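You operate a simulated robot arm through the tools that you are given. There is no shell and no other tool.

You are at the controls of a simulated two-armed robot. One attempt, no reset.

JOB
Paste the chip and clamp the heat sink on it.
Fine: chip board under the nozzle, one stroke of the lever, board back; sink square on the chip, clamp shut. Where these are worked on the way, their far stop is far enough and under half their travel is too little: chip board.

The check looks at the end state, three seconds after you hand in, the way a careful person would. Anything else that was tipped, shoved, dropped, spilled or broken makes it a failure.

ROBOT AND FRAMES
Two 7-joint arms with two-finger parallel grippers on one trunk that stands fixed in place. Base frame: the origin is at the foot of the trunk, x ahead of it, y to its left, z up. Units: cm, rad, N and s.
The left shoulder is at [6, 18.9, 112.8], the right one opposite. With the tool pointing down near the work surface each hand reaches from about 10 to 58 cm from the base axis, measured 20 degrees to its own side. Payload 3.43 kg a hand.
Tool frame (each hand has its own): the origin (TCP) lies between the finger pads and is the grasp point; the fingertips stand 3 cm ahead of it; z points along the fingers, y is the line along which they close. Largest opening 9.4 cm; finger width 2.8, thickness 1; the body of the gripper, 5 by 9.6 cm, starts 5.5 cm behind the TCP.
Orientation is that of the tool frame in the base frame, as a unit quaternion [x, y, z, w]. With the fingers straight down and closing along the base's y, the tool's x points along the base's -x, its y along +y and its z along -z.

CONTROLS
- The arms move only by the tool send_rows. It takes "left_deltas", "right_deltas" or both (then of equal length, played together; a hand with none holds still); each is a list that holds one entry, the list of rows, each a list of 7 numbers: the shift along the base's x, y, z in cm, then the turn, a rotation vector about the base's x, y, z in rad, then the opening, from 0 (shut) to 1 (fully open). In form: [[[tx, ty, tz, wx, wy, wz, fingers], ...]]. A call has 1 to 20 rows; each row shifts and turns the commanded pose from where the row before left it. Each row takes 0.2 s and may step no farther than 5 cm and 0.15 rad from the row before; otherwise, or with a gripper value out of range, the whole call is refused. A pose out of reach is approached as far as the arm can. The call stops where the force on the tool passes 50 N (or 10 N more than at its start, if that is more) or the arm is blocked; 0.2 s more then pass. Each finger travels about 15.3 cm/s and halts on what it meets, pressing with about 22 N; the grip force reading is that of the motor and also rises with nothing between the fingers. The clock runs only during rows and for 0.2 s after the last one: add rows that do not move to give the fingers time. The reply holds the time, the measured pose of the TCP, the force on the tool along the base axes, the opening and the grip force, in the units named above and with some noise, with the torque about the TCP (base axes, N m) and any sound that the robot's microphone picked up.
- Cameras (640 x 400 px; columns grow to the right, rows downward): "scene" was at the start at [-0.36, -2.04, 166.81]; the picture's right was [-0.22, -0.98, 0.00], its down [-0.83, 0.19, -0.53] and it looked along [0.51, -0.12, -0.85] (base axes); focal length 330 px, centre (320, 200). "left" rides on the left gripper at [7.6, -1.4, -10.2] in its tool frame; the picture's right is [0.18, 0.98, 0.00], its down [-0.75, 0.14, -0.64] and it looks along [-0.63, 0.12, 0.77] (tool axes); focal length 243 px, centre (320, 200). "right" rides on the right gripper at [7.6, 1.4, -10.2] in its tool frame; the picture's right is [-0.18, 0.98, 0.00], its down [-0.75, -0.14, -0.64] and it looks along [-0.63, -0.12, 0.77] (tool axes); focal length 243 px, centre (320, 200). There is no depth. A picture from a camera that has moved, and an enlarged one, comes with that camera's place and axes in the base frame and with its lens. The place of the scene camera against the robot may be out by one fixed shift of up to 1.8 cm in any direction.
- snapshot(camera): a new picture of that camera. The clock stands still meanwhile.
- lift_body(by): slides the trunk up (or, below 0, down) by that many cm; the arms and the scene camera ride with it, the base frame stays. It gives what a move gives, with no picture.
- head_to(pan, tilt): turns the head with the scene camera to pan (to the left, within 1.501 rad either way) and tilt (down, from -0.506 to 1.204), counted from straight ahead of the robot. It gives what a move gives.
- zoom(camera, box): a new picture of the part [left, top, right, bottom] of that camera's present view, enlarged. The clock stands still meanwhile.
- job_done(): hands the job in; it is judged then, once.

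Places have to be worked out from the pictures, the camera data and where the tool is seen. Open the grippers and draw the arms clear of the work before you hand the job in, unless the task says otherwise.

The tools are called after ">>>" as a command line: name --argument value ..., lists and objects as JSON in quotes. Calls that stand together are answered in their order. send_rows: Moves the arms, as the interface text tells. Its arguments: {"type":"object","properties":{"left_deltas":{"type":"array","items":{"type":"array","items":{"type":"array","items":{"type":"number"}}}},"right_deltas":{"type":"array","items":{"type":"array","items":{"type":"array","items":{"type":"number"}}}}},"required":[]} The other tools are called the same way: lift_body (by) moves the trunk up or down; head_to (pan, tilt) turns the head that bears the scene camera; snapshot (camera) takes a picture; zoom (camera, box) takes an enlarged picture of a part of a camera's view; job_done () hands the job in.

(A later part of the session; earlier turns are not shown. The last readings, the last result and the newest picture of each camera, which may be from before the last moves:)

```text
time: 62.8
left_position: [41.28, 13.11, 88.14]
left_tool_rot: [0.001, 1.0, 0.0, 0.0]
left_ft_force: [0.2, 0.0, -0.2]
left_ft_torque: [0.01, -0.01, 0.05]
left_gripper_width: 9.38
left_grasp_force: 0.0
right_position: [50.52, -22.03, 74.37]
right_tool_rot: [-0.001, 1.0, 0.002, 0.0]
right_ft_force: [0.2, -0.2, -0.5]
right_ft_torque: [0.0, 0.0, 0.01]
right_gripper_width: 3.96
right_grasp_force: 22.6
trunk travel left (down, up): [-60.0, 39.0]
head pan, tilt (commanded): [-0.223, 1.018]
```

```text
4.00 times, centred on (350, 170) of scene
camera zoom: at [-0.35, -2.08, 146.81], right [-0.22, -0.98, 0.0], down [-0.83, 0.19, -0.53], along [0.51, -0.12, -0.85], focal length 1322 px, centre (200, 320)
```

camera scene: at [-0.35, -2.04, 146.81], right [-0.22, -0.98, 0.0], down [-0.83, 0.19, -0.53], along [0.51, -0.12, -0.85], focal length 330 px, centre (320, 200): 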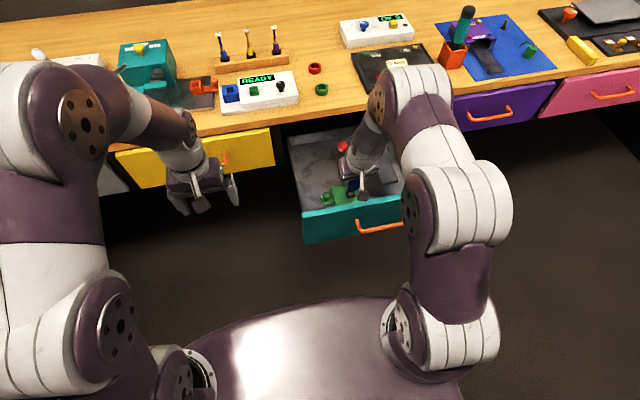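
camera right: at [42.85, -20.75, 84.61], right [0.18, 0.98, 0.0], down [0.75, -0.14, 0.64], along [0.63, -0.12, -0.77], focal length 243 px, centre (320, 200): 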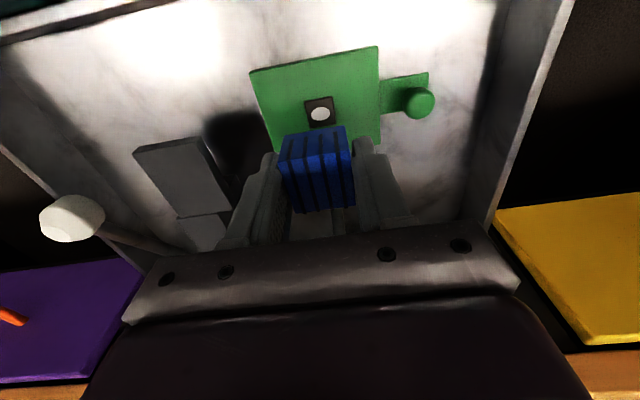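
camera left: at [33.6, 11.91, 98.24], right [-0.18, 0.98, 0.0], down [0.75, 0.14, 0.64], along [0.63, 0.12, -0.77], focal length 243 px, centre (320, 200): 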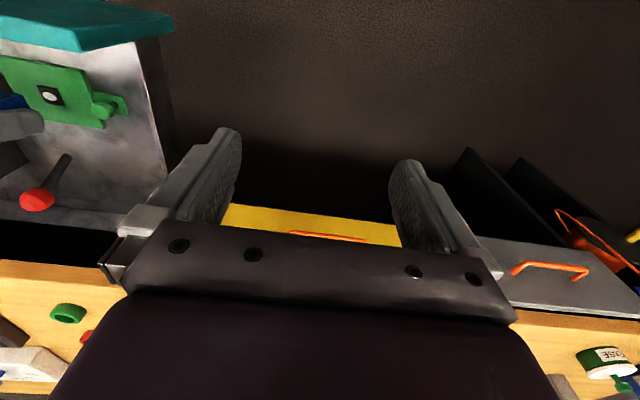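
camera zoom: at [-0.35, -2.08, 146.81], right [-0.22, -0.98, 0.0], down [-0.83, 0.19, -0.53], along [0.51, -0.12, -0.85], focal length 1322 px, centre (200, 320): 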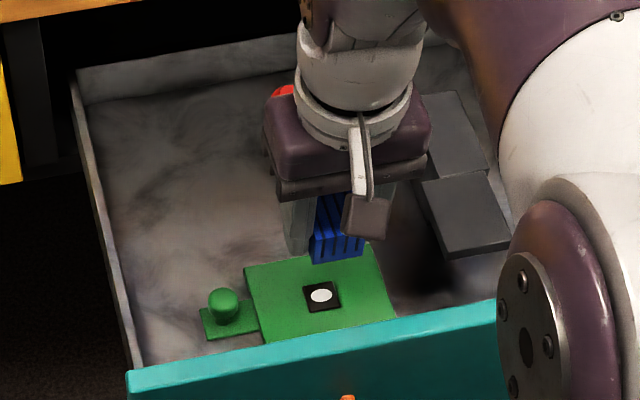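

Paste centre [50.45,-22.19], sink centre ≈[50.55,-22.25]; I correct by (−0.08,+0.05) and descend 5 cm, then look again. The vertical hand keeps its camera box clear of the front panel.

>>> send_rows --right_deltas '[[[-0.08, 0.05, -1.5, 0, 0, 0, 0], [0, 0, -1.5, 0, 0, 0, 0], [0, 0, -1.2, 0, 0, 0, 0], [0, 0, -0.8, 0, 0, 0, 0], [0, 0, 0, 0, 0, 0, 0], [0, 0, 0, 0, 0, 0, 0]]]'

>>> zoom --camera "right" --box '[220, 30, 420, 190]'

>>> zoom --camera "left" --box '[0, 50, 110, 140]'

>>> zoom --camera "scene" --box '[320, 150, 400, 220]'

```text
time: 64.2
left_position: [41.15, 13.2, 87.9]
left_tool_rot: [0.001, 1.0, 0.0, 0.0]
left_ft_force: [0.4, -0.7, -0.6]
left_ft_torque: [0.03, 0.0, -0.02]
left_gripper_width: 9.38
left_grasp_force: 0.1
right_position: [50.32, -22.12, 69.21]
right_tool_rot: [-0.001, 1.0, 0.001, 0.0]
right_ft_force: [-0.1, -0.5, -0.3]
right_ft_torque: [-0.01, 0.0, -0.02]
right_gripper_width: 3.97
right_grasp_force: 22.3
trunk travel left (down, up): [-60.0, 39.0]
head pan, tilt (commanded): [-0.223, 1.018]
```

```text
2.50 times, centred on (320, 110) of right
camera zoom: at [42.68, -20.74, 79.47], right [0.18, 0.98, 0.0], down [0.75, -0.14, 0.64], along [0.63, -0.12, -0.77], focal length 606 px, centre (320, 425)
```

zoom: 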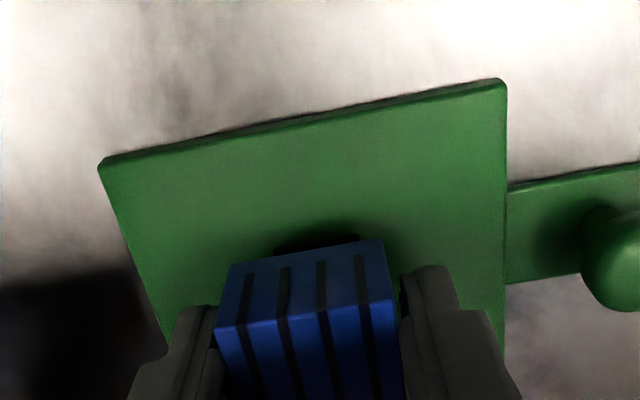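

```text
4.44 times, centred on (55, 95) of left
camera zoom: at [33.6, 11.91, 98.24], right [-0.18, 0.98, 0.0], down [0.75, 0.14, 0.64], along [0.63, 0.12, -0.77], focal length 1078 px, centre (1498, 667)
```

zoom: 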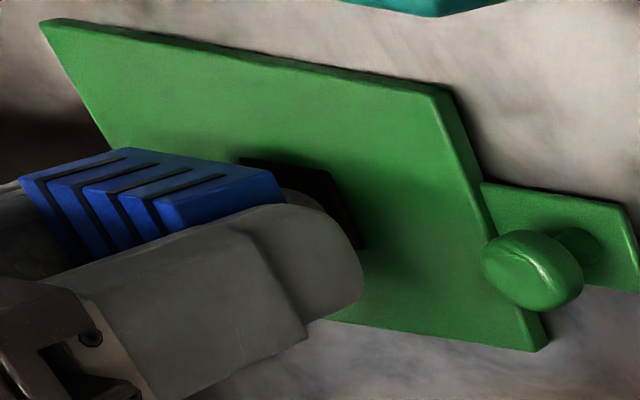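

```text
5.71 times, centred on (360, 185) of scene
camera zoom: at [-0.34, -2.03, 146.81], right [-0.22, -0.98, 0.0], down [-0.83, 0.19, -0.53], along [0.51, -0.12, -0.85], focal length 1889 px, centre (91, 286)
```

zoom: 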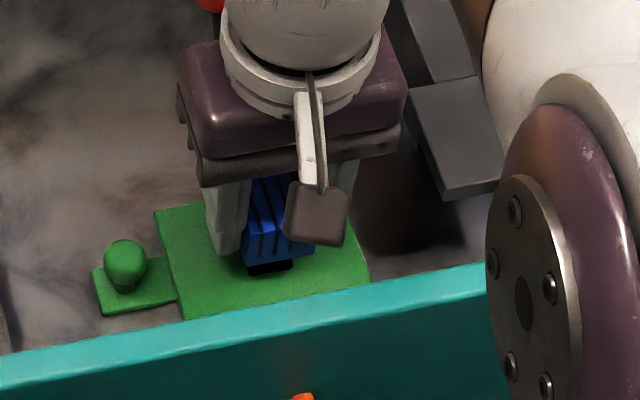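

Board centre and paste give a target ≈0.1 cm away in both axes; I nudge (−0.1,+0.1) and lower to just above the chip, then in millimetre steps.

>>> send_rows --right_deltas '[[[-0.1, 0.1, -0.5, 0, 0, 0, 0], [0, 0, -0.4, 0, 0, 0, 0], [0, 0, -0.2, 0, 0, 0, 0], [0, 0, 0, 0, 0, 0, 0]]]'

```text
time: 65.2
left_position: [41.14, 13.04, 87.97]
left_tool_rot: [0.001, 1.0, 0.0, 0.0]
left_ft_force: [-0.1, 1.1, -0.4]
left_ft_torque: [0.0, -0.03, -0.02]
left_gripper_width: 9.39
left_grasp_force: 0.0
right_position: [50.4, -21.87, 68.16]
right_tool_rot: [0.0, 1.0, 0.001, 0.0]
right_ft_force: [-0.4, 0.4, -0.9]
right_ft_torque: [0.07, 0.01, -0.03]
right_gripper_width: 3.98
right_grasp_force: 22.0
trunk travel left (down, up): [-60.0, 39.0]
head pan, tilt (commanded): [-0.223, 1.018]
```

>>> send_rows --right_deltas '[[[0, 0, -0.12, 0, 0, 0, 0], [0, 0, -0.12, 0, 0, 0, 0], [0, 0, 0, 0, 0, 0, 0]]]'

>>> zoom --camera "right" --box '[220, 30, 420, 190]'

>>> zoom --camera "left" --box '[0, 50, 110, 140]'

```text
time: 66.0
left_position: [41.19, 13.25, 88.06]
left_tool_rot: [0.001, 1.0, -0.001, 0.0]
left_ft_force: [0.2, -0.6, -0.1]
left_ft_torque: [0.0, 0.03, -0.04]
left_gripper_width: 9.42
left_grasp_force: 0.0
right_position: [50.29, -21.84, 67.9]
right_tool_rot: [-0.001, 1.0, 0.001, 0.0]
right_ft_force: [-0.3, 0.0, 0.0]
right_ft_torque: [0.01, -0.04, 0.01]
right_gripper_width: 4.0
right_grasp_force: 22.1
trunk travel left (down, up): [-60.0, 39.0]
head pan, tilt (commanded): [-0.223, 1.018]
```

```text
2.50 times, centred on (320, 110) of right
camera zoom: at [42.64, -20.51, 78.16], right [0.18, 0.98, 0.0], down [0.75, -0.14, 0.64], along [0.63, -0.12, -0.77], focal length 606 px, centre (320, 425)
```

zoom: 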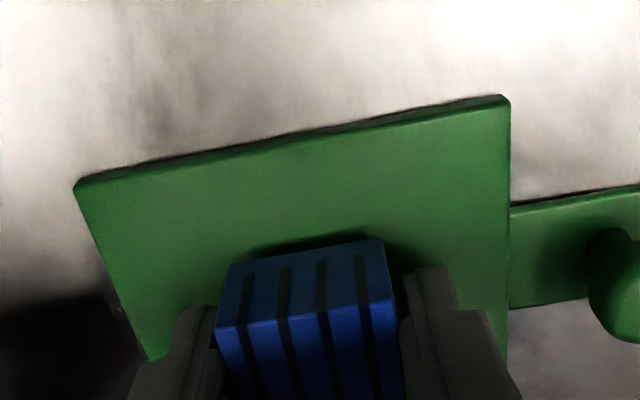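

```text
4.44 times, centred on (55, 95) of left
camera zoom: at [33.6, 11.91, 98.24], right [-0.18, 0.98, 0.0], down [0.75, 0.14, 0.64], along [0.63, 0.12, -0.77], focal length 1078 px, centre (1498, 667)
```

zoom: 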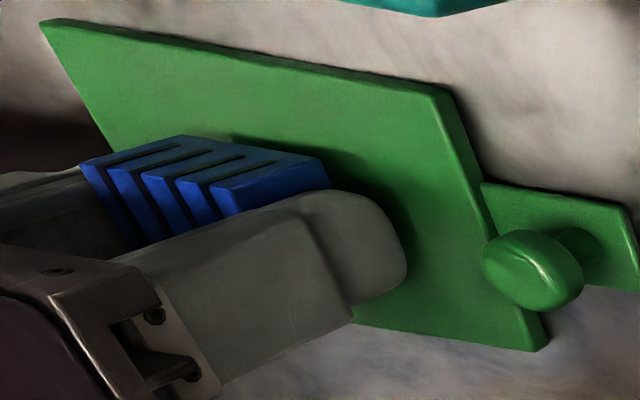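

Triangulated: sink bottom front edge x=48.65, centre ≈[50.6,-22.04], bottom z≈64.25; chip centre ≈[50.45,-22.16]. I correct (−0.12,−0.08) and lower in 1 mm steps until contact.

>>> send_rows --right_deltas '[[[-0.12, -0.08, 0, 0, 0, 0, 0], [0, 0, -0.1, 0, 0, 0, 0], [0, 0, -0.1, 0, 0, 0, 0], [0, 0, 0, 0, 0, 0, 0]]]'

```text
time: 67.0
left_position: [41.26, 13.15, 87.95]
left_tool_rot: [0.001, 1.0, 0.001, 0.0]
left_ft_force: [-0.5, 0.7, -0.8]
left_ft_torque: [0.0, -0.01, 0.02]
left_gripper_width: 9.4
left_grasp_force: 0.2
right_position: [50.15, -21.94, 67.69]
right_tool_rot: [0.0, 1.0, 0.0, 0.0]
right_ft_force: [-0.4, 0.9, -0.1]
right_ft_torque: [0.04, 0.01, -0.01]
right_gripper_width: 3.99
right_grasp_force: 22.1
trunk travel left (down, up): [-60.0, 39.0]
head pan, tilt (commanded): [-0.223, 1.018]
```

>>> send_rows --right_deltas '[[[0, 0, -0.1, 0, 0, 0, 0], [0, 0, -0.1, 0, 0, 0, 0], [0, 0, 0, 0, 0, 0, 0]]]'

```text
time: 67.8
left_position: [41.16, 13.26, 88.0]
left_tool_rot: [0.001, 1.0, 0.0, 0.001]
left_ft_force: [0.2, -0.5, 0.9]
left_ft_torque: [-0.01, 0.0, -0.03]
left_gripper_width: 9.42
left_grasp_force: 0.0
right_position: [50.23, -21.97, 67.35]
right_tool_rot: [-0.001, 1.0, 0.001, 0.0]
right_ft_force: [-0.1, -0.2, 0.1]
right_ft_torque: [-0.01, 0.02, 0.01]
right_gripper_width: 3.99
right_grasp_force: 21.9
trunk travel left (down, up): [-60.0, 39.0]
head pan, tilt (commanded): [-0.223, 1.018]
```

>>> send_rows --right_deltas '[[[0, 0, -0.1, 0, 0, 0, 0], [0, 0, -0.1, 0, 0, 0, 0], [0, 0, 0, 0, 0, 0, 0]]]'

>>> zoom --camera "left" --box '[0, 50, 110, 140]'

>>> zoom --camera "right" --box '[220, 30, 420, 190]'

```text
time: 68.6
left_position: [41.21, 13.2, 87.87]
left_tool_rot: [0.001, 1.0, 0.0, 0.0]
left_ft_force: [-0.1, -0.1, -0.3]
left_ft_torque: [0.01, -0.01, 0.0]
left_gripper_width: 9.39
left_grasp_force: 0.1
right_position: [50.16, -21.96, 67.34]
right_tool_rot: [-0.001, 1.0, 0.001, 0.001]
right_ft_force: [-0.2, -0.7, 1.7]
right_ft_torque: [-0.03, -0.04, 0.01]
right_gripper_width: 3.99
right_grasp_force: 22.3
trunk travel left (down, up): [-60.0, 39.0]
head pan, tilt (commanded): [-0.223, 1.018]
```

```text
4.44 times, centred on (55, 95) of left
camera zoom: at [33.58, 11.91, 98.25], right [-0.18, 0.98, 0.0], down [0.75, 0.14, 0.64], along [0.63, 0.12, -0.77], focal length 1078 px, centre (1498, 667)
```

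zoom: 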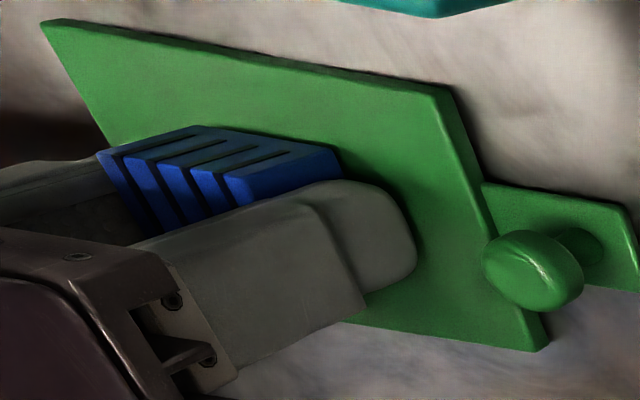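

```text
2.50 times, centred on (320, 110) of right
camera zoom: at [42.53, -20.6, 77.57], right [0.18, 0.98, 0.0], down [0.75, -0.14, 0.64], along [0.63, -0.12, -0.77], focal length 606 px, centre (320, 425)
```

zoom: 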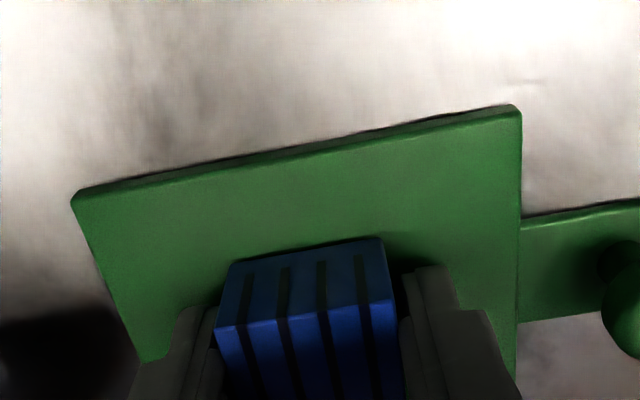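

About 1.7 N now – first touch. One more millimetre to confirm.

>>> send_rows --right_deltas '[[[0, 0, -0.08, 0, 0, 0, 0], [0, 0, 0, 0, 0, 0, 0]]]'

```text
time: 69.2
left_position: [41.17, 13.25, 87.93]
left_tool_rot: [0.0, 1.0, 0.0, 0.0]
left_ft_force: [-0.2, 0.9, 0.0]
left_ft_torque: [0.01, 0.01, 0.02]
left_gripper_width: 9.4
left_grasp_force: 0.1
right_position: [50.26, -21.98, 67.25]
right_tool_rot: [-0.001, 1.0, 0.001, 0.001]
right_ft_force: [1.2, -2.3, 10.7]
right_ft_torque: [-0.03, 0.0, 0.01]
right_gripper_width: 3.97
right_grasp_force: 21.8
trunk travel left (down, up): [-60.0, 39.0]
head pan, tilt (commanded): [-0.223, 1.018]
```

Firm, even contact (10.7 N, negligible torque). Relative to the board centre the sink is within ≈0.1 cm. I ease off slightly, open the fingers and rise.

>>> send_rows --right_deltas '[[[0, 0, 0.05, 0, 0, 0, 0], [0, 0, 0, 0, 0, 0, 0.46], [0, 0, 0, 0, 0, 0, 0.54], [0, 0, 0, 0, 0, 0, 0.6], [0, 0, 0, 0, 0, 0, 0.6], [0, 0, 1, 0, 0, 0, 0.6], [0, 0, 2, 0, 0, 0, 0.6], [0, 0, 3, 0, 0, 0, 0.6], [0, 0, 4, 0, 0, 0, 0.6], [0, 0, 4, 0, 0, 0, 0.6], [0, 0, 0, 0, 0, 0, 0.6]]]'

>>> snapshot --camera "right"

>>> zoom --camera "right" --box '[220, 30, 420, 160]'

>>> zoom --camera "left" --box '[0, 50, 110, 140]'

>>> zoom --camera "scene" --box '[320, 150, 400, 220]'

```text
time: 71.6
left_position: [41.21, 13.18, 88.05]
left_tool_rot: [0.002, 1.0, 0.001, 0.0]
left_ft_force: [-0.2, -0.8, 0.1]
left_ft_torque: [0.02, 0.01, 0.01]
left_gripper_width: 9.41
left_grasp_force: 0.1
right_position: [50.12, -22.1, 81.21]
right_tool_rot: [-0.001, 1.0, 0.001, 0.001]
right_ft_force: [0.6, 0.1, 0.4]
right_ft_torque: [-0.02, 0.01, 0.03]
right_gripper_width: 5.65
right_grasp_force: 0.0
trunk travel left (down, up): [-60.0, 39.0]
head pan, tilt (commanded): [-0.223, 1.018]
```

```text
taken
camera right: at [42.47, -20.69, 91.44], right [0.18, 0.98, 0.0], down [0.75, -0.14, 0.64], along [0.63, -0.12, -0.77], focal length 243 px, centre (320, 200)
```

right: 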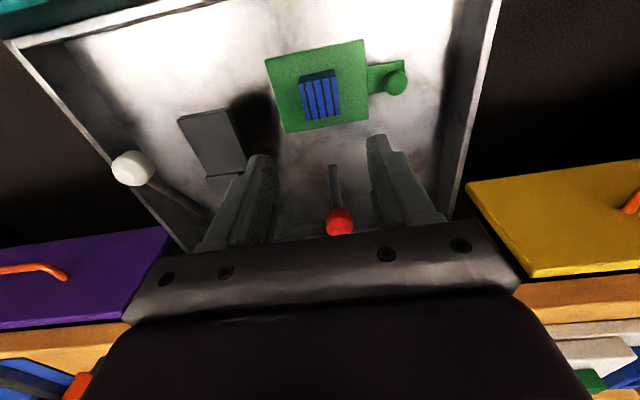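

```text
3.08 times, centred on (320, 95) of right
camera zoom: at [42.47, -20.69, 91.44], right [0.18, 0.98, 0.0], down [0.75, -0.14, 0.64], along [0.63, -0.12, -0.77], focal length 746 px, centre (320, 523)
```

zoom: 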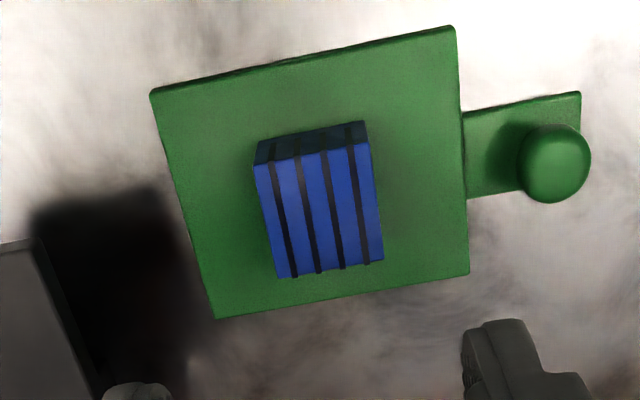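

```text
4.44 times, centred on (55, 95) of left
camera zoom: at [33.63, 11.9, 98.22], right [-0.18, 0.98, 0.0], down [0.75, 0.14, 0.64], along [0.63, 0.12, -0.77], focal length 1078 px, centre (1498, 667)
```

zoom: 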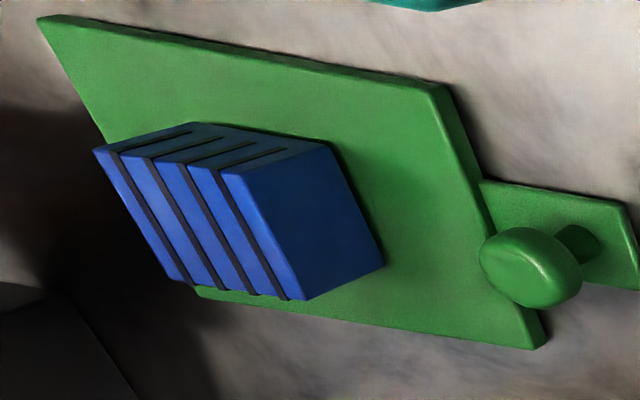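

```text
5.71 times, centred on (360, 185) of scene
camera zoom: at [-0.3, -2.05, 146.8], right [-0.22, -0.98, 0.0], down [-0.83, 0.19, -0.52], along [0.51, -0.12, -0.85], focal length 1889 px, centre (91, 286)
```

zoom: 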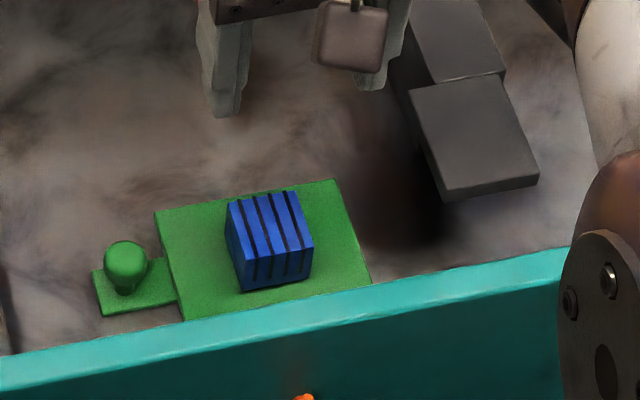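

The sink sits squarely on the chip (centre offset ≈0.2 cm, yaw <1°). Next is the red clamp lever; I zoom on it from both hand cameras to pin down its ball and pivot.

>>> zoom --camera "right" --box '[290, 140, 390, 250]'

>>> zoom --camera "left" --box '[0, 130, 120, 230]'

>>> zoom --camera "scene" --box '[310, 120, 400, 200]'

```text
3.64 times, centred on (340, 195) of right
camera zoom: at [42.47, -20.69, 91.44], right [0.18, 0.98, 0.0], down [0.75, -0.14, 0.64], along [0.63, -0.12, -0.77], focal length 882 px, centre (247, 218)
```

zoom: 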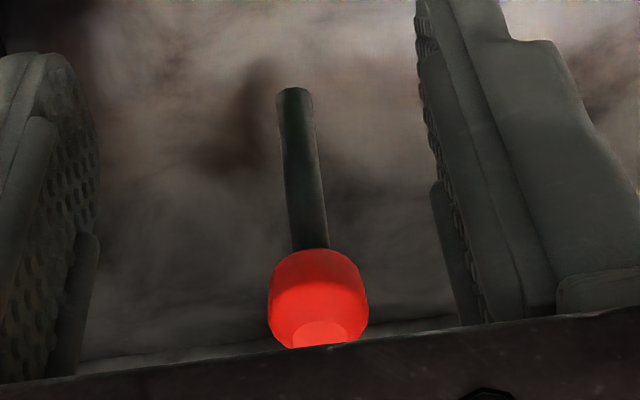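

```text
4.00 times, centred on (60, 180) of left
camera zoom: at [33.63, 11.9, 98.22], right [-0.18, 0.98, 0.0], down [0.75, 0.14, 0.64], along [0.63, 0.12, -0.77], focal length 970 px, centre (1360, 280)
```

zoom: 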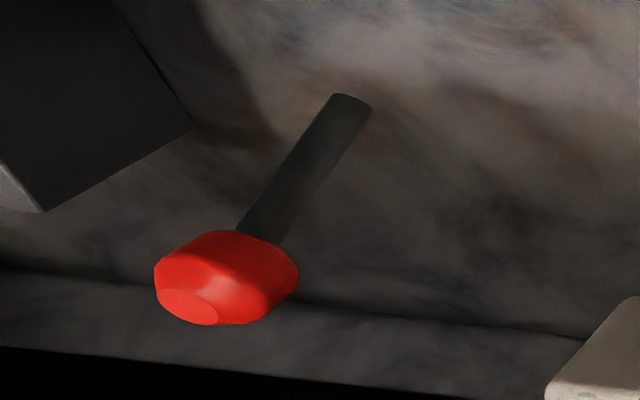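

```text
5.00 times, centred on (355, 160) of scene
camera zoom: at [-0.3, -2.05, 146.8], right [-0.22, -0.98, 0.0], down [-0.83, 0.19, -0.52], along [0.51, -0.12, -0.85], focal length 1653 px, centre (145, 400)
```

zoom: 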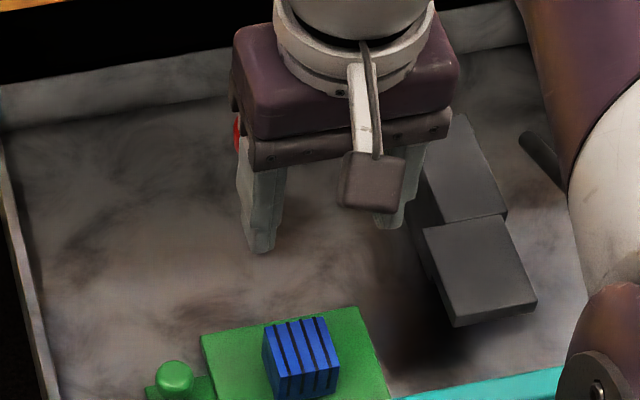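

Ball centre ≈[61.4,-22.1,72.6], lever pivot end ≈[58.5,-22.1,65.5] (radius ≈7.7 cm), so closing it swings the ball toward −x down onto the sink. I tilt the tool 0.15 rad for reach and position the hand above the ball.

>>> send_rows --right_deltas '[[[1.5, 0, 0, 0, -0.1, 0, 0.52], [1.5, 0, 0, 0, -0.05, 0, 0.52], [2, 0, 0, 0, 0, 0, 0.52], [2, 0.05, 0, 0, 0, 0, 0.52], [2, 0, 0, 0, 0, 0, 0.52], [1.9, 0, -1.2, 0, 0, 0, 0.52], [0, 0, -1.5, 0, 0, 0, 0.52], [0, 0, 0, 0, 0, 0, 0.52], [0, 0, 0, 0, 0, 0, 0.52]]]'

>>> snapshot --camera "right"

>>> zoom --camera "left" --box '[0, 80, 170, 270]'

```text
time: 73.6
left_position: [41.3, 13.16, 88.0]
left_tool_rot: [0.001, 1.0, -0.001, 0.0]
left_ft_force: [-0.1, -0.3, 0.3]
left_ft_torque: [-0.03, 0.01, -0.02]
left_gripper_width: 9.41
left_grasp_force: 0.0
right_position: [61.05, -21.96, 78.49]
right_tool_rot: [-0.001, 0.997, 0.001, 0.075]
right_ft_force: [0.4, 0.1, -0.2]
right_ft_torque: [-0.02, 0.02, 0.0]
right_gripper_width: 4.91
right_grasp_force: 0.1
trunk travel left (down, up): [-60.0, 39.0]
head pan, tilt (commanded): [-0.223, 1.018]
```

```text
taken
camera right: at [52.08, -20.57, 87.49], right [0.18, 0.98, 0.03], down [0.65, -0.14, 0.75], along [0.74, -0.12, -0.66], focal length 243 px, centre (320, 200)
```

right: 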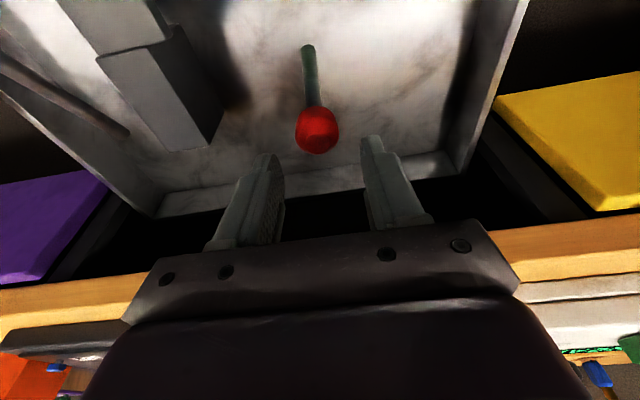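

```text
2.11 times, centred on (85, 175) of left
camera zoom: at [33.59, 11.91, 98.24], right [-0.18, 0.98, 0.0], down [0.75, 0.14, 0.64], along [0.63, 0.12, -0.77], focal length 511 px, centre (815, 253)
```

zoom: 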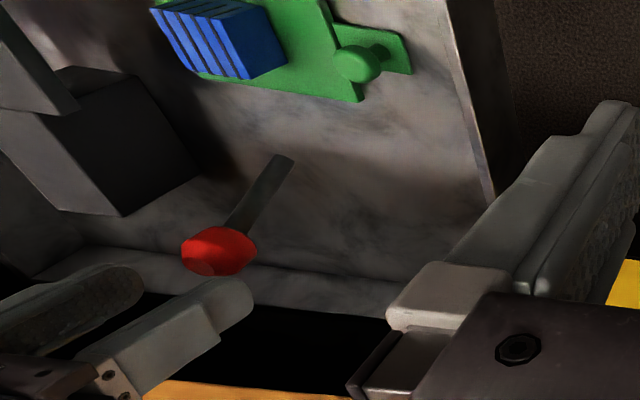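

The ball is at [61.4,-22.1], below and between the fingers. I descend 3.5 cm to hold it near the fingertips and close.

>>> send_rows --right_deltas '[[[0, -0.08, -1.5, 0, 0, 0, 0.52], [0, 0, -1.2, 0, 0, 0, 0.52], [0, 0, -0.8, 0, 0, 0, 0.52], [0, 0, 0, 0, 0, 0, 0.52], [0, 0, 0, 0, 0, 0, 0.4], [0, 0, 0, 0, 0, 0, 0.33], [0, 0, 0, 0, 0, 0, 0.25], [0, 0, 0, 0, 0, 0, 0.1], [0, 0, 0, 0, 0, 0, 0], [0, 0, 0, 0, 0, 0, 0]]]'

>>> snapshot --camera "right"

>>> zoom --camera "left" --box '[0, 80, 170, 270]'

```text
time: 75.8
left_position: [41.19, 13.18, 87.82]
left_tool_rot: [0.001, 1.0, 0.0, 0.0]
left_ft_force: [1.0, 0.2, -0.5]
left_ft_torque: [-0.01, -0.01, 0.01]
left_gripper_width: 9.39
left_grasp_force: 0.0
right_position: [61.15, -22.07, 75.04]
right_tool_rot: [-0.001, 0.997, 0.0, 0.075]
right_ft_force: [0.0, -0.2, 0.2]
right_ft_torque: [0.03, -0.06, -0.01]
right_gripper_width: 2.89
right_grasp_force: 45.0
trunk travel left (down, up): [-60.0, 39.0]
head pan, tilt (commanded): [-0.223, 1.018]
```

```text
taken
camera right: at [51.94, -20.64, 84.07], right [0.18, 0.98, 0.03], down [0.65, -0.14, 0.75], along [0.74, -0.12, -0.66], focal length 243 px, centre (320, 200)
```

right: 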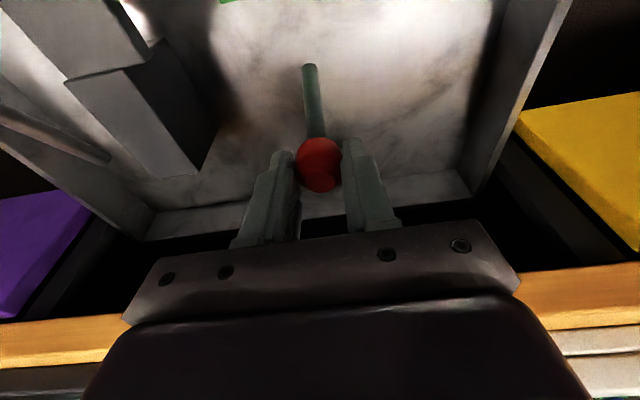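

```text
2.11 times, centred on (85, 175) of left
camera zoom: at [33.6, 11.9, 98.24], right [-0.18, 0.98, 0.0], down [0.75, 0.14, 0.64], along [0.63, 0.12, -0.77], focal length 511 px, centre (815, 253)
```

zoom: 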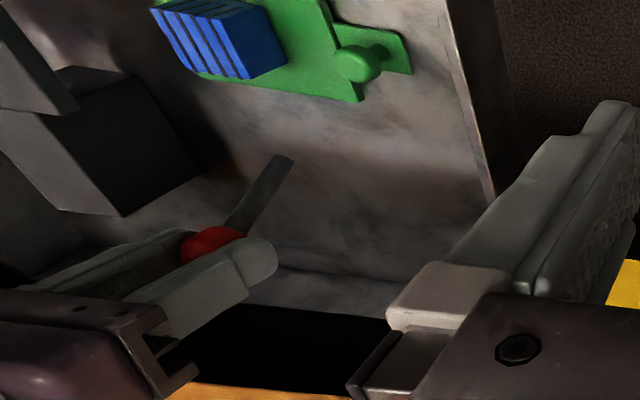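

The ball is gripped (2.89 cm) with no side load. I start following the arc about the pivot: first two small steps, then check forces.

>>> send_rows --right_deltas '[[[-0.46, 0, 0.16, 0, 0, 0, 0], [-0.46, 0, 0.15, 0, 0, 0, 0], [-0.46, 0, 0.1, 0, 0, 0, 0], [-0.46, 0, 0.09, 0, 0, 0, 0], [0, 0, 0, 0, 0, 0, 0]]]'

>>> zoom --camera "left" --box '[0, 80, 170, 270]'

>>> snapshot --camera "right"

```text
time: 77.0
left_position: [41.49, 13.2, 87.94]
left_tool_rot: [0.001, 1.0, 0.001, -0.001]
left_ft_force: [-0.9, -0.5, -0.5]
left_ft_torque: [0.0, 0.03, 0.01]
left_gripper_width: 9.41
left_grasp_force: 0.0
right_position: [59.38, -22.06, 75.43]
right_tool_rot: [0.0, 0.997, 0.001, 0.074]
right_ft_force: [10.5, -2.9, -15.8]
right_ft_torque: [-0.06, -1.24, 0.0]
right_gripper_width: 2.88
right_grasp_force: 44.6
trunk travel left (down, up): [-60.0, 39.0]
head pan, tilt (commanded): [-0.223, 1.018]
```

```text
2.11 times, centred on (85, 175) of left
camera zoom: at [33.84, 11.83, 98.16], right [-0.18, 0.98, 0.0], down [0.76, 0.14, 0.64], along [0.63, 0.12, -0.77], focal length 511 px, centre (815, 253)
```

zoom: 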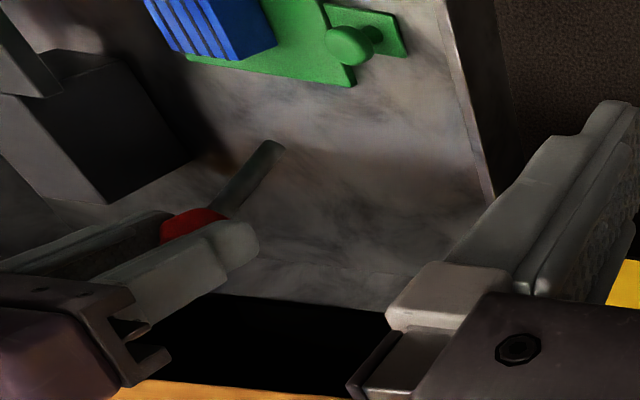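

```text
taken
camera right: at [50.34, -20.64, 84.39], right [0.18, 0.98, 0.03], down [0.65, -0.14, 0.75], along [0.74, -0.12, -0.66], focal length 243 px, centre (320, 200)
```

right: 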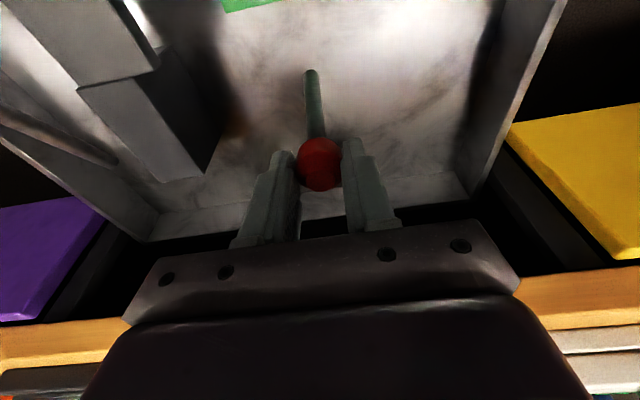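

The readings show ~14 N tangential resistance and the fixed left view shows the drawer being dragged outward a little instead of only the lever turning. I ease the tension now and re-measure, planning to hold the drawer front with the left hand during the swing.

>>> send_rows --right_deltas '[[[0.15, 0, -0.1, 0, 0, 0, 0], [0, 0, 0, 0, 0, 0, 0], [0, 0, 0, 0, 0, 0, 0]]]'

>>> snapshot --camera "left"

>>> zoom --camera "left" --box '[0, 80, 170, 270]'

```text
time: 77.8
left_position: [41.26, 13.01, 87.94]
left_tool_rot: [0.001, 1.0, 0.0, -0.001]
left_ft_force: [-0.5, -0.8, -0.3]
left_ft_torque: [0.01, -0.01, -0.01]
left_gripper_width: 9.39
left_grasp_force: 0.0
right_position: [59.41, -22.0, 75.32]
right_tool_rot: [-0.001, 0.997, 0.001, 0.074]
right_ft_force: [3.9, -2.7, -7.9]
right_ft_torque: [-0.03, -0.39, -0.01]
right_gripper_width: 2.87
right_grasp_force: 44.7
trunk travel left (down, up): [-60.0, 39.0]
head pan, tilt (commanded): [-0.223, 1.018]
```

```text
taken
camera left: at [33.68, 11.86, 98.21], right [-0.18, 0.98, 0.0], down [0.75, 0.14, 0.64], along [0.63, 0.12, -0.77], focal length 243 px, centre (320, 200)
```

left: 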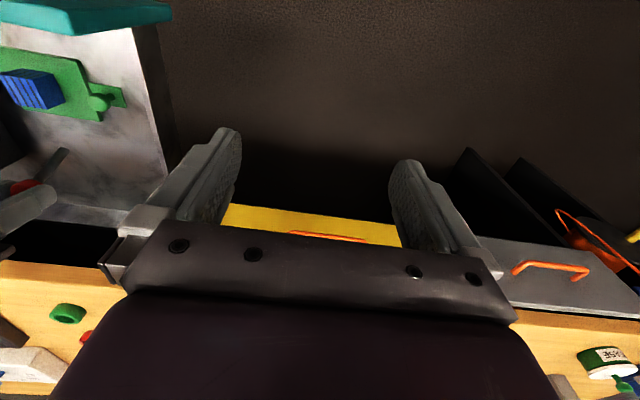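

```text
2.11 times, centred on (85, 175) of left
camera zoom: at [33.68, 11.86, 98.21], right [-0.18, 0.98, 0.0], down [0.75, 0.14, 0.64], along [0.63, 0.12, -0.77], focal length 511 px, centre (815, 253)
```

zoom: 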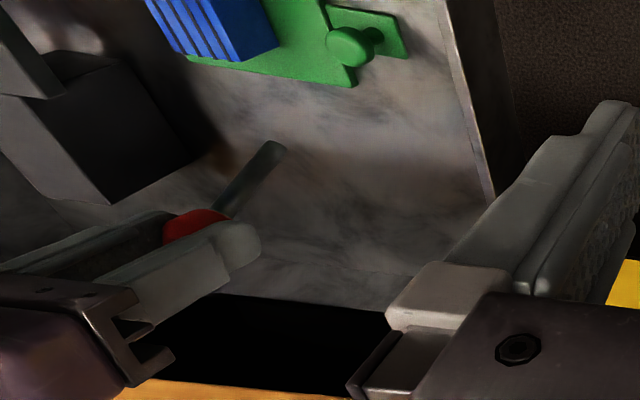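

The lever stays put by friction and the drawer now sits ≈0.5 cm further out than at the start. I turn the left gripper 90° (fingers closing along x) so it can hold the drawer's front panel; the right hand keeps its grip still.

>>> send_rows --left_deltas '[[[0, 0, 0, 0, 0, -0.1428, 1], [0, 0, 0, 0, 0, -0.1428, 1], [0, 0, 0, 0, 0, -0.1428, 1], [0, 0, 0, 0, 0, -0.1428, 1], [0, 0, 0, 0, 0, -0.1428, 0.8], [0, 0, 0, 0, 0, -0.1428, 0.6], [0, 0, 0, 0, 0, -0.1428, 0.55], [0, 0, 0, 0, 0, -0.1428, 0.55], [0, 0, 0, 0, 0, -0.1428, 0.55], [0, 0, 0, 0, 0, -0.1428, 0.55], [0, 0, 0, 0, 0, -0.1428, 0.55], [0, 0, 0, 0, 0, 0, 0.55]]]'

>>> snapshot --camera "left"

>>> snapshot --camera "scene"

```text
time: 80.4
left_position: [41.16, 13.13, 88.05]
left_tool_rot: [0.709, 0.705, 0.0, -0.001]
left_ft_force: [-0.1, 0.6, 0.2]
left_ft_torque: [-0.03, -0.05, 0.01]
left_gripper_width: 5.18
left_grasp_force: 0.1
right_position: [59.37, -21.97, 75.37]
right_tool_rot: [-0.001, 0.997, 0.002, 0.074]
right_ft_force: [-0.2, -3.4, -7.2]
right_ft_torque: [-0.07, -0.04, -0.01]
right_gripper_width: 2.88
right_grasp_force: 45.1
trunk travel left (down, up): [-60.0, 39.0]
head pan, tilt (commanded): [-0.223, 1.018]
```

```text
taken
camera left: at [39.86, 20.91, 98.2], right [0.98, 0.18, 0.0], down [0.14, -0.75, 0.64], along [0.12, -0.63, -0.77], focal length 243 px, centre (320, 200)
```

left: 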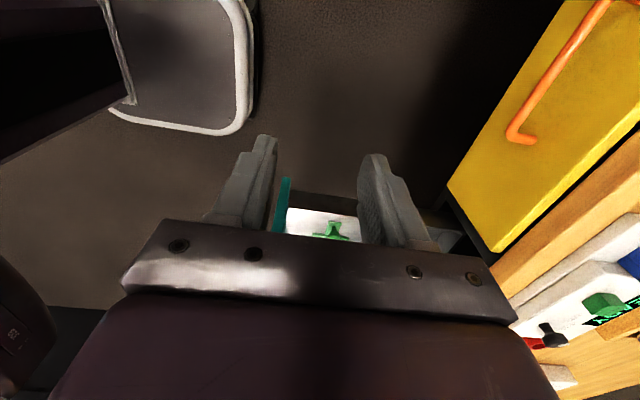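

```text
taken
camera scene: at [-0.26, -2.12, 146.8], right [-0.22, -0.98, 0.0], down [-0.83, 0.19, -0.52], along [0.51, -0.12, -0.85], focal length 330 px, centre (320, 200)
```

scene: 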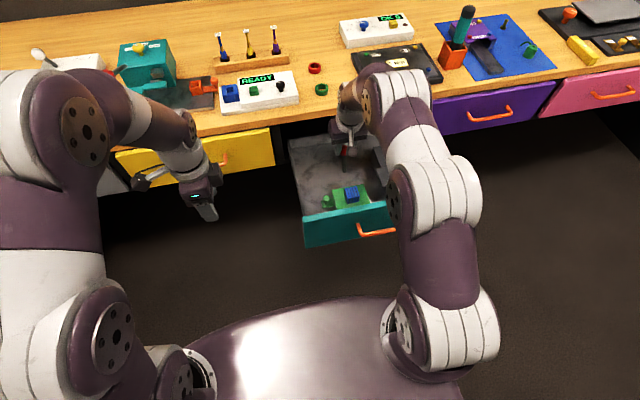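

The left hand now looks along −y and sees the teal panel edge-on. I bring it nearer, still left of the drawer and above panel height, to measure the panel.

>>> send_rows --left_deltas '[[[-0.4, -3, 0, 0, 0, 0, 0.55], [-0.4, -3, 0, 0, 0, 0, 0.55], [-0.4, -3, 0, 0, 0, 0, 0.55], [-0.4, -2, 0, 0, 0, 0, 0.55], [0, 0, 0, 0, 0, 0, 0.55]]]'

>>> snapshot --camera "left"

>>> zoom --camera "left" --box '[230, 100, 400, 230]'

>>> zoom --camera "scene" --box '[180, 100, 460, 260]'

```text
time: 81.6
left_position: [39.5, 2.16, 87.78]
left_tool_rot: [0.708, 0.706, 0.0, 0.0]
left_ft_force: [0.4, -0.3, 0.5]
left_ft_torque: [0.01, 0.02, 0.0]
left_gripper_width: 5.18
left_grasp_force: 0.1
right_position: [59.28, -21.95, 75.47]
right_tool_rot: [-0.001, 0.997, 0.003, 0.074]
right_ft_force: [-1.3, -3.3, -7.4]
right_ft_torque: [-0.12, 0.03, -0.01]
right_gripper_width: 2.86
right_grasp_force: 44.9
trunk travel left (down, up): [-60.0, 39.0]
head pan, tilt (commanded): [-0.223, 1.018]
```

```text
taken
camera left: at [38.2, 9.91, 98.11], right [0.98, 0.18, 0.0], down [0.14, -0.75, 0.64], along [0.12, -0.63, -0.77], focal length 243 px, centre (320, 200)
```

left: 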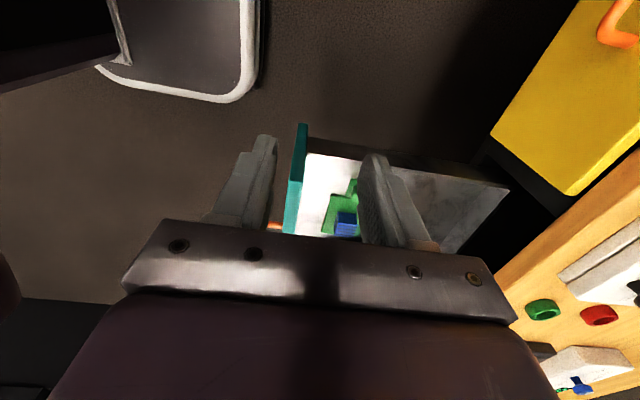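

```text
3.08 times, centred on (315, 165) of left
camera zoom: at [38.2, 9.91, 98.11], right [0.98, 0.18, 0.0], down [0.14, -0.75, 0.64], along [0.12, -0.63, -0.77], focal length 746 px, centre (335, 308)
```

zoom: 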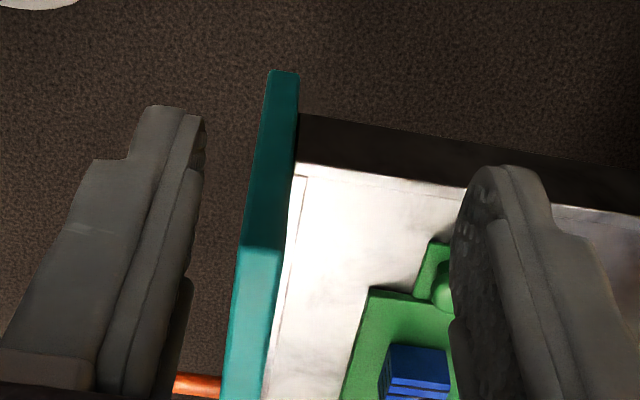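

```text
2.29 times, centred on (320, 180) of scene
camera zoom: at [-0.27, -2.12, 146.8], right [-0.22, -0.98, 0.0], down [-0.83, 0.19, -0.52], along [0.51, -0.12, -0.85], focal length 756 px, centre (320, 246)
```

zoom: 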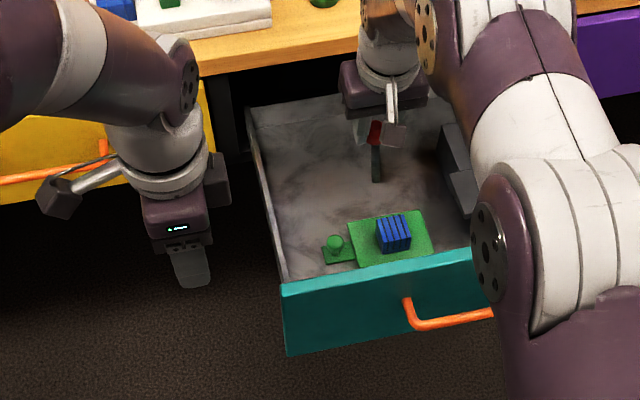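

The panel's top edge spans x≈37.9–39.3, left end y≈−6.4, top z≈75.4. I compare the drawer with the very first picture via the identical scene zoom, and move the left gripper above the panel at y≈−9.5.

>>> zoom --camera "scene" --box '[285, 110, 445, 230]'

>>> send_rows --left_deltas '[[[-0.3, -3, -1, 0, 0, 0, 0.55], [-0.3, -3, -1, 0, 0, 0, 0.55], [-0.3, -3, -1, 0, 0, 0, 0.55], [0, -2.66, -1, 0, 0, 0, 0.55], [0, 0, -2, 0, 0, 0, 0.55], [0, 0, 0, 0, 0, 0, 0.55]]]'

>>> snapshot --camera "left"

>>> snapshot --camera "scene"

```text
3.33 times, centred on (365, 170) of scene
camera zoom: at [-0.27, -2.12, 146.8], right [-0.22, -0.98, 0.0], down [-0.83, 0.19, -0.52], along [0.51, -0.12, -0.85], focal length 1102 px, centre (170, 300)
```

zoom: 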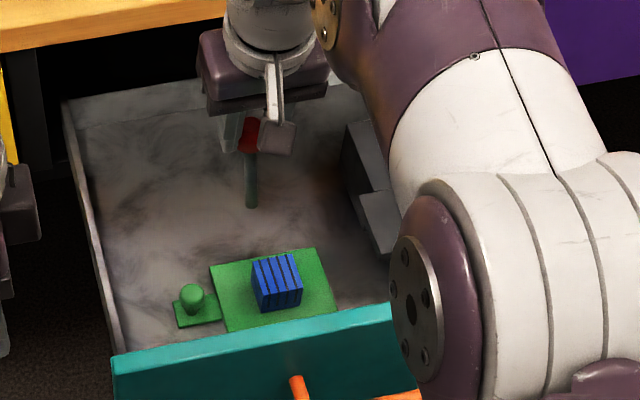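

```text
time: 83.0
left_position: [38.71, -9.49, 82.16]
left_tool_rot: [0.708, 0.706, -0.001, -0.001]
left_ft_force: [-0.2, 0.4, 1.3]
left_ft_torque: [0.03, -0.01, 0.01]
left_gripper_width: 5.19
left_grasp_force: 0.0
right_position: [59.46, -21.99, 75.35]
right_tool_rot: [-0.001, 0.997, 0.002, 0.076]
right_ft_force: [-0.5, -3.2, -7.9]
right_ft_torque: [-0.05, -0.12, -0.01]
right_gripper_width: 2.9
right_grasp_force: 44.6
trunk travel left (down, up): [-60.0, 39.0]
head pan, tilt (commanded): [-0.223, 1.018]
```

```text
taken
camera left: at [37.38, -1.66, 92.39], right [0.98, 0.18, 0.0], down [0.14, -0.75, 0.64], along [0.12, -0.63, -0.77], focal length 243 px, centre (320, 200)
```

left: 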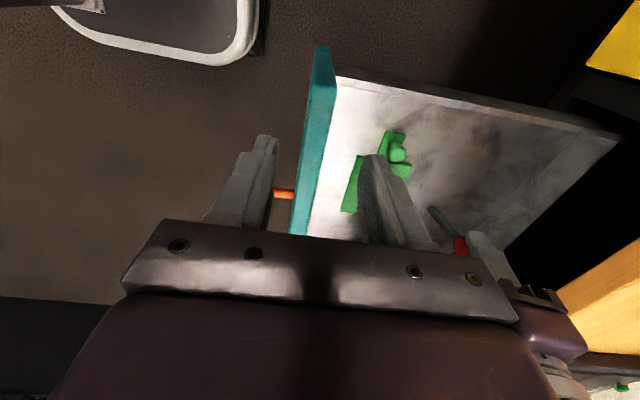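

```text
taken
camera scene: at [-0.26, -2.12, 146.8], right [-0.22, -0.98, 0.0], down [-0.83, 0.19, -0.52], along [0.51, -0.12, -0.85], focal length 330 px, centre (320, 200)
```

scene: 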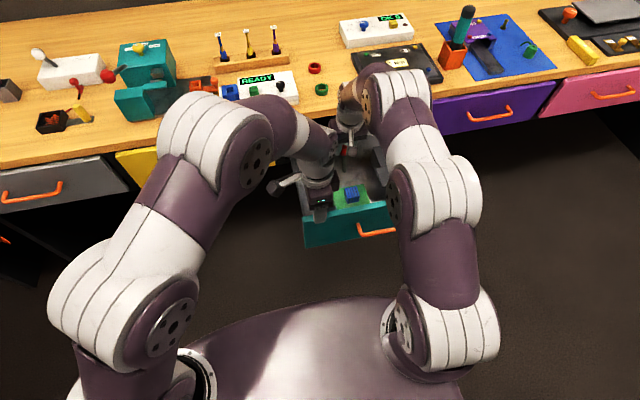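

The panel re-projects midway between the left fingers. I lower the left hand so the fingers straddle the panel's top edge (TCP z≈76.5).

>>> send_rows --left_deltas '[[[-0.1, 0, -2, 0, 0, 0, 0.55], [0, 0, -2, 0, 0, 0, 0.55], [0, 0, -1.2, 0, 0, 0, 0.55], [0, 0, -0.5, 0, 0, 0, 0.55], [0, 0, 0, 0, 0, 0, 0.55]]]'

>>> snapshot --camera "left"

```text
time: 84.2
left_position: [38.79, -9.46, 76.29]
left_tool_rot: [0.708, 0.707, 0.001, 0.0]
left_ft_force: [-0.6, -0.3, -0.1]
left_ft_torque: [-0.05, 0.0, 0.02]
left_gripper_width: 5.16
left_grasp_force: 0.1
right_position: [59.35, -22.1, 75.47]
right_tool_rot: [-0.001, 0.997, 0.002, 0.075]
right_ft_force: [0.0, -3.3, -7.3]
right_ft_torque: [-0.06, -0.16, 0.0]
right_gripper_width: 2.89
right_grasp_force: 45.1
trunk travel left (down, up): [-60.0, 39.0]
head pan, tilt (commanded): [-0.223, 1.018]
```

```text
taken
camera left: at [37.29, -1.68, 86.53], right [0.98, 0.18, 0.0], down [0.14, -0.75, 0.64], along [0.12, -0.63, -0.77], focal length 243 px, centre (320, 200)
```

left: 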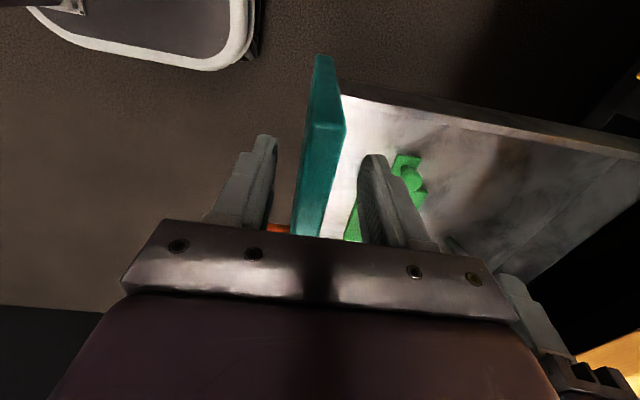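

The left fingers straddle the panel with no contact. I close them on it.

>>> send_rows --left_deltas '[[[0, 0, 0, 0, 0, 0, 0.4], [0, 0, 0, 0, 0, 0, 0.3], [0, 0, 0, 0, 0, 0, 0.22], [0, 0, 0, 0, 0, 0, 0.15], [0, 0, 0, 0, 0, 0, 0.05], [0, 0, 0, 0, 0, 0, 0], [0, 0, 0, 0, 0, 0, 0]]]'

>>> snapshot --camera "left"

```text
time: 85.8
left_position: [38.68, -9.37, 76.13]
left_tool_rot: [0.707, 0.707, 0.0, -0.002]
left_ft_force: [-15.0, -2.5, 0.9]
left_ft_torque: [1.21, 0.08, 0.18]
left_gripper_width: 2.13
left_grasp_force: 44.9
right_position: [59.51, -21.97, 75.55]
right_tool_rot: [0.0, 0.997, 0.001, 0.076]
right_ft_force: [12.8, 1.0, -11.8]
right_ft_torque: [0.04, -1.39, 0.04]
right_gripper_width: 2.89
right_grasp_force: 45.2
trunk travel left (down, up): [-60.0, 39.0]
head pan, tilt (commanded): [-0.223, 1.018]
```

```text
taken
camera left: at [37.25, -1.68, 86.52], right [0.98, 0.18, 0.0], down [0.14, -0.76, 0.64], along [0.12, -0.63, -0.77], focal length 243 px, centre (320, 200)
```

left: 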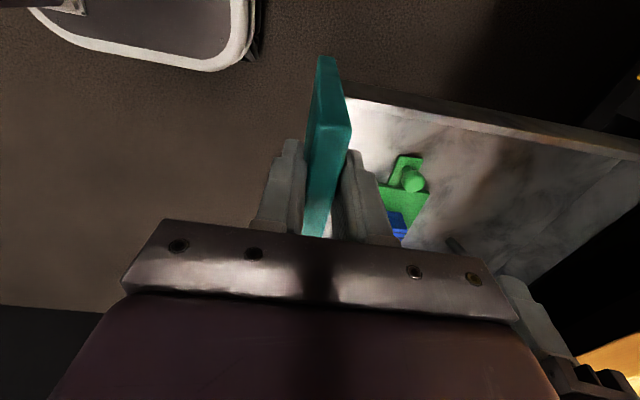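

The panel is held firmly (2.13 cm); left −15 N and right +13 N oppose each other, as expected. I now push the drawer back +0.45 cm with the left hand while the right hand holds the ball (which also turns the lever).

>>> send_rows --left_deltas '[[[0.15, 0, 0, 0, 0, 0, 0], [0.15, 0, 0, 0, 0, 0, 0], [0.15, 0, 0, 0, 0, 0, 0], [0, 0, 0, 0, 0, 0, 0]]]' --right_deltas '[[[0, 0, -0.05, 0, 0, 0, 0], [0, 0, -0.03, 0, 0, 0, 0], [0, 0, 0, 0, 0, 0, 0], [0, 0, 0, 0, 0, 0, 0]]]'

>>> snapshot --camera "left"

>>> snapshot --camera "right"

```text
time: 86.8
left_position: [39.01, -9.47, 76.28]
left_tool_rot: [0.708, 0.706, 0.0, -0.002]
left_ft_force: [-18.6, 0.1, -5.3]
left_ft_torque: [0.91, 0.11, 0.18]
left_gripper_width: 2.13
left_grasp_force: 45.0
right_position: [59.38, -21.95, 75.39]
right_tool_rot: [0.0, 0.997, 0.0, 0.078]
right_ft_force: [18.1, -3.1, 4.0]
right_ft_torque: [-0.03, -1.51, 0.03]
right_gripper_width: 2.89
right_grasp_force: 45.6
trunk travel left (down, up): [-60.0, 39.0]
head pan, tilt (commanded): [-0.223, 1.018]
```

```text
taken
camera left: at [37.58, -1.68, 86.51], right [0.98, 0.18, 0.0], down [0.14, -0.76, 0.64], along [0.12, -0.63, -0.77], focal length 243 px, centre (320, 200)
```

left: 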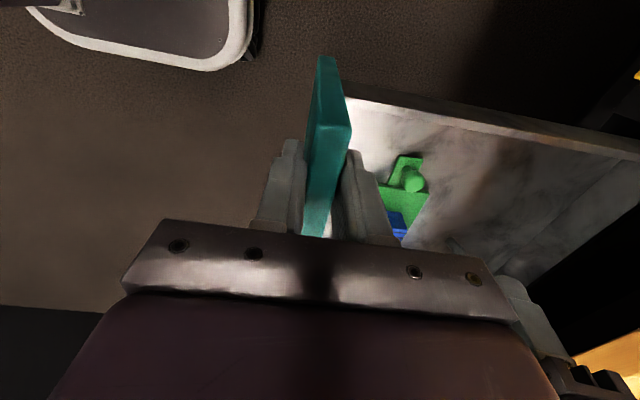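

```text
taken
camera right: at [50.36, -20.64, 84.49], right [0.18, 0.98, 0.03], down [0.65, -0.14, 0.75], along [0.74, -0.12, -0.66], focal length 243 px, centre (320, 200)
```

right: 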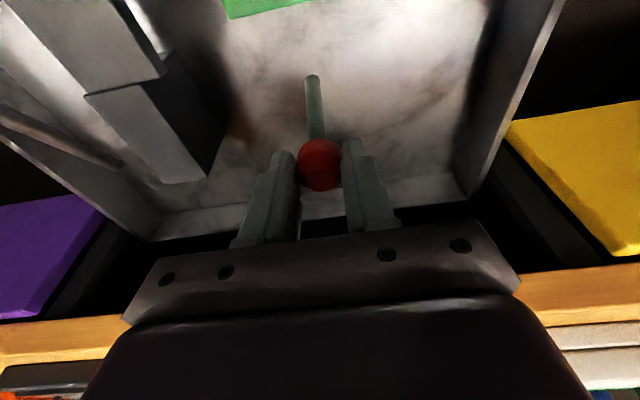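

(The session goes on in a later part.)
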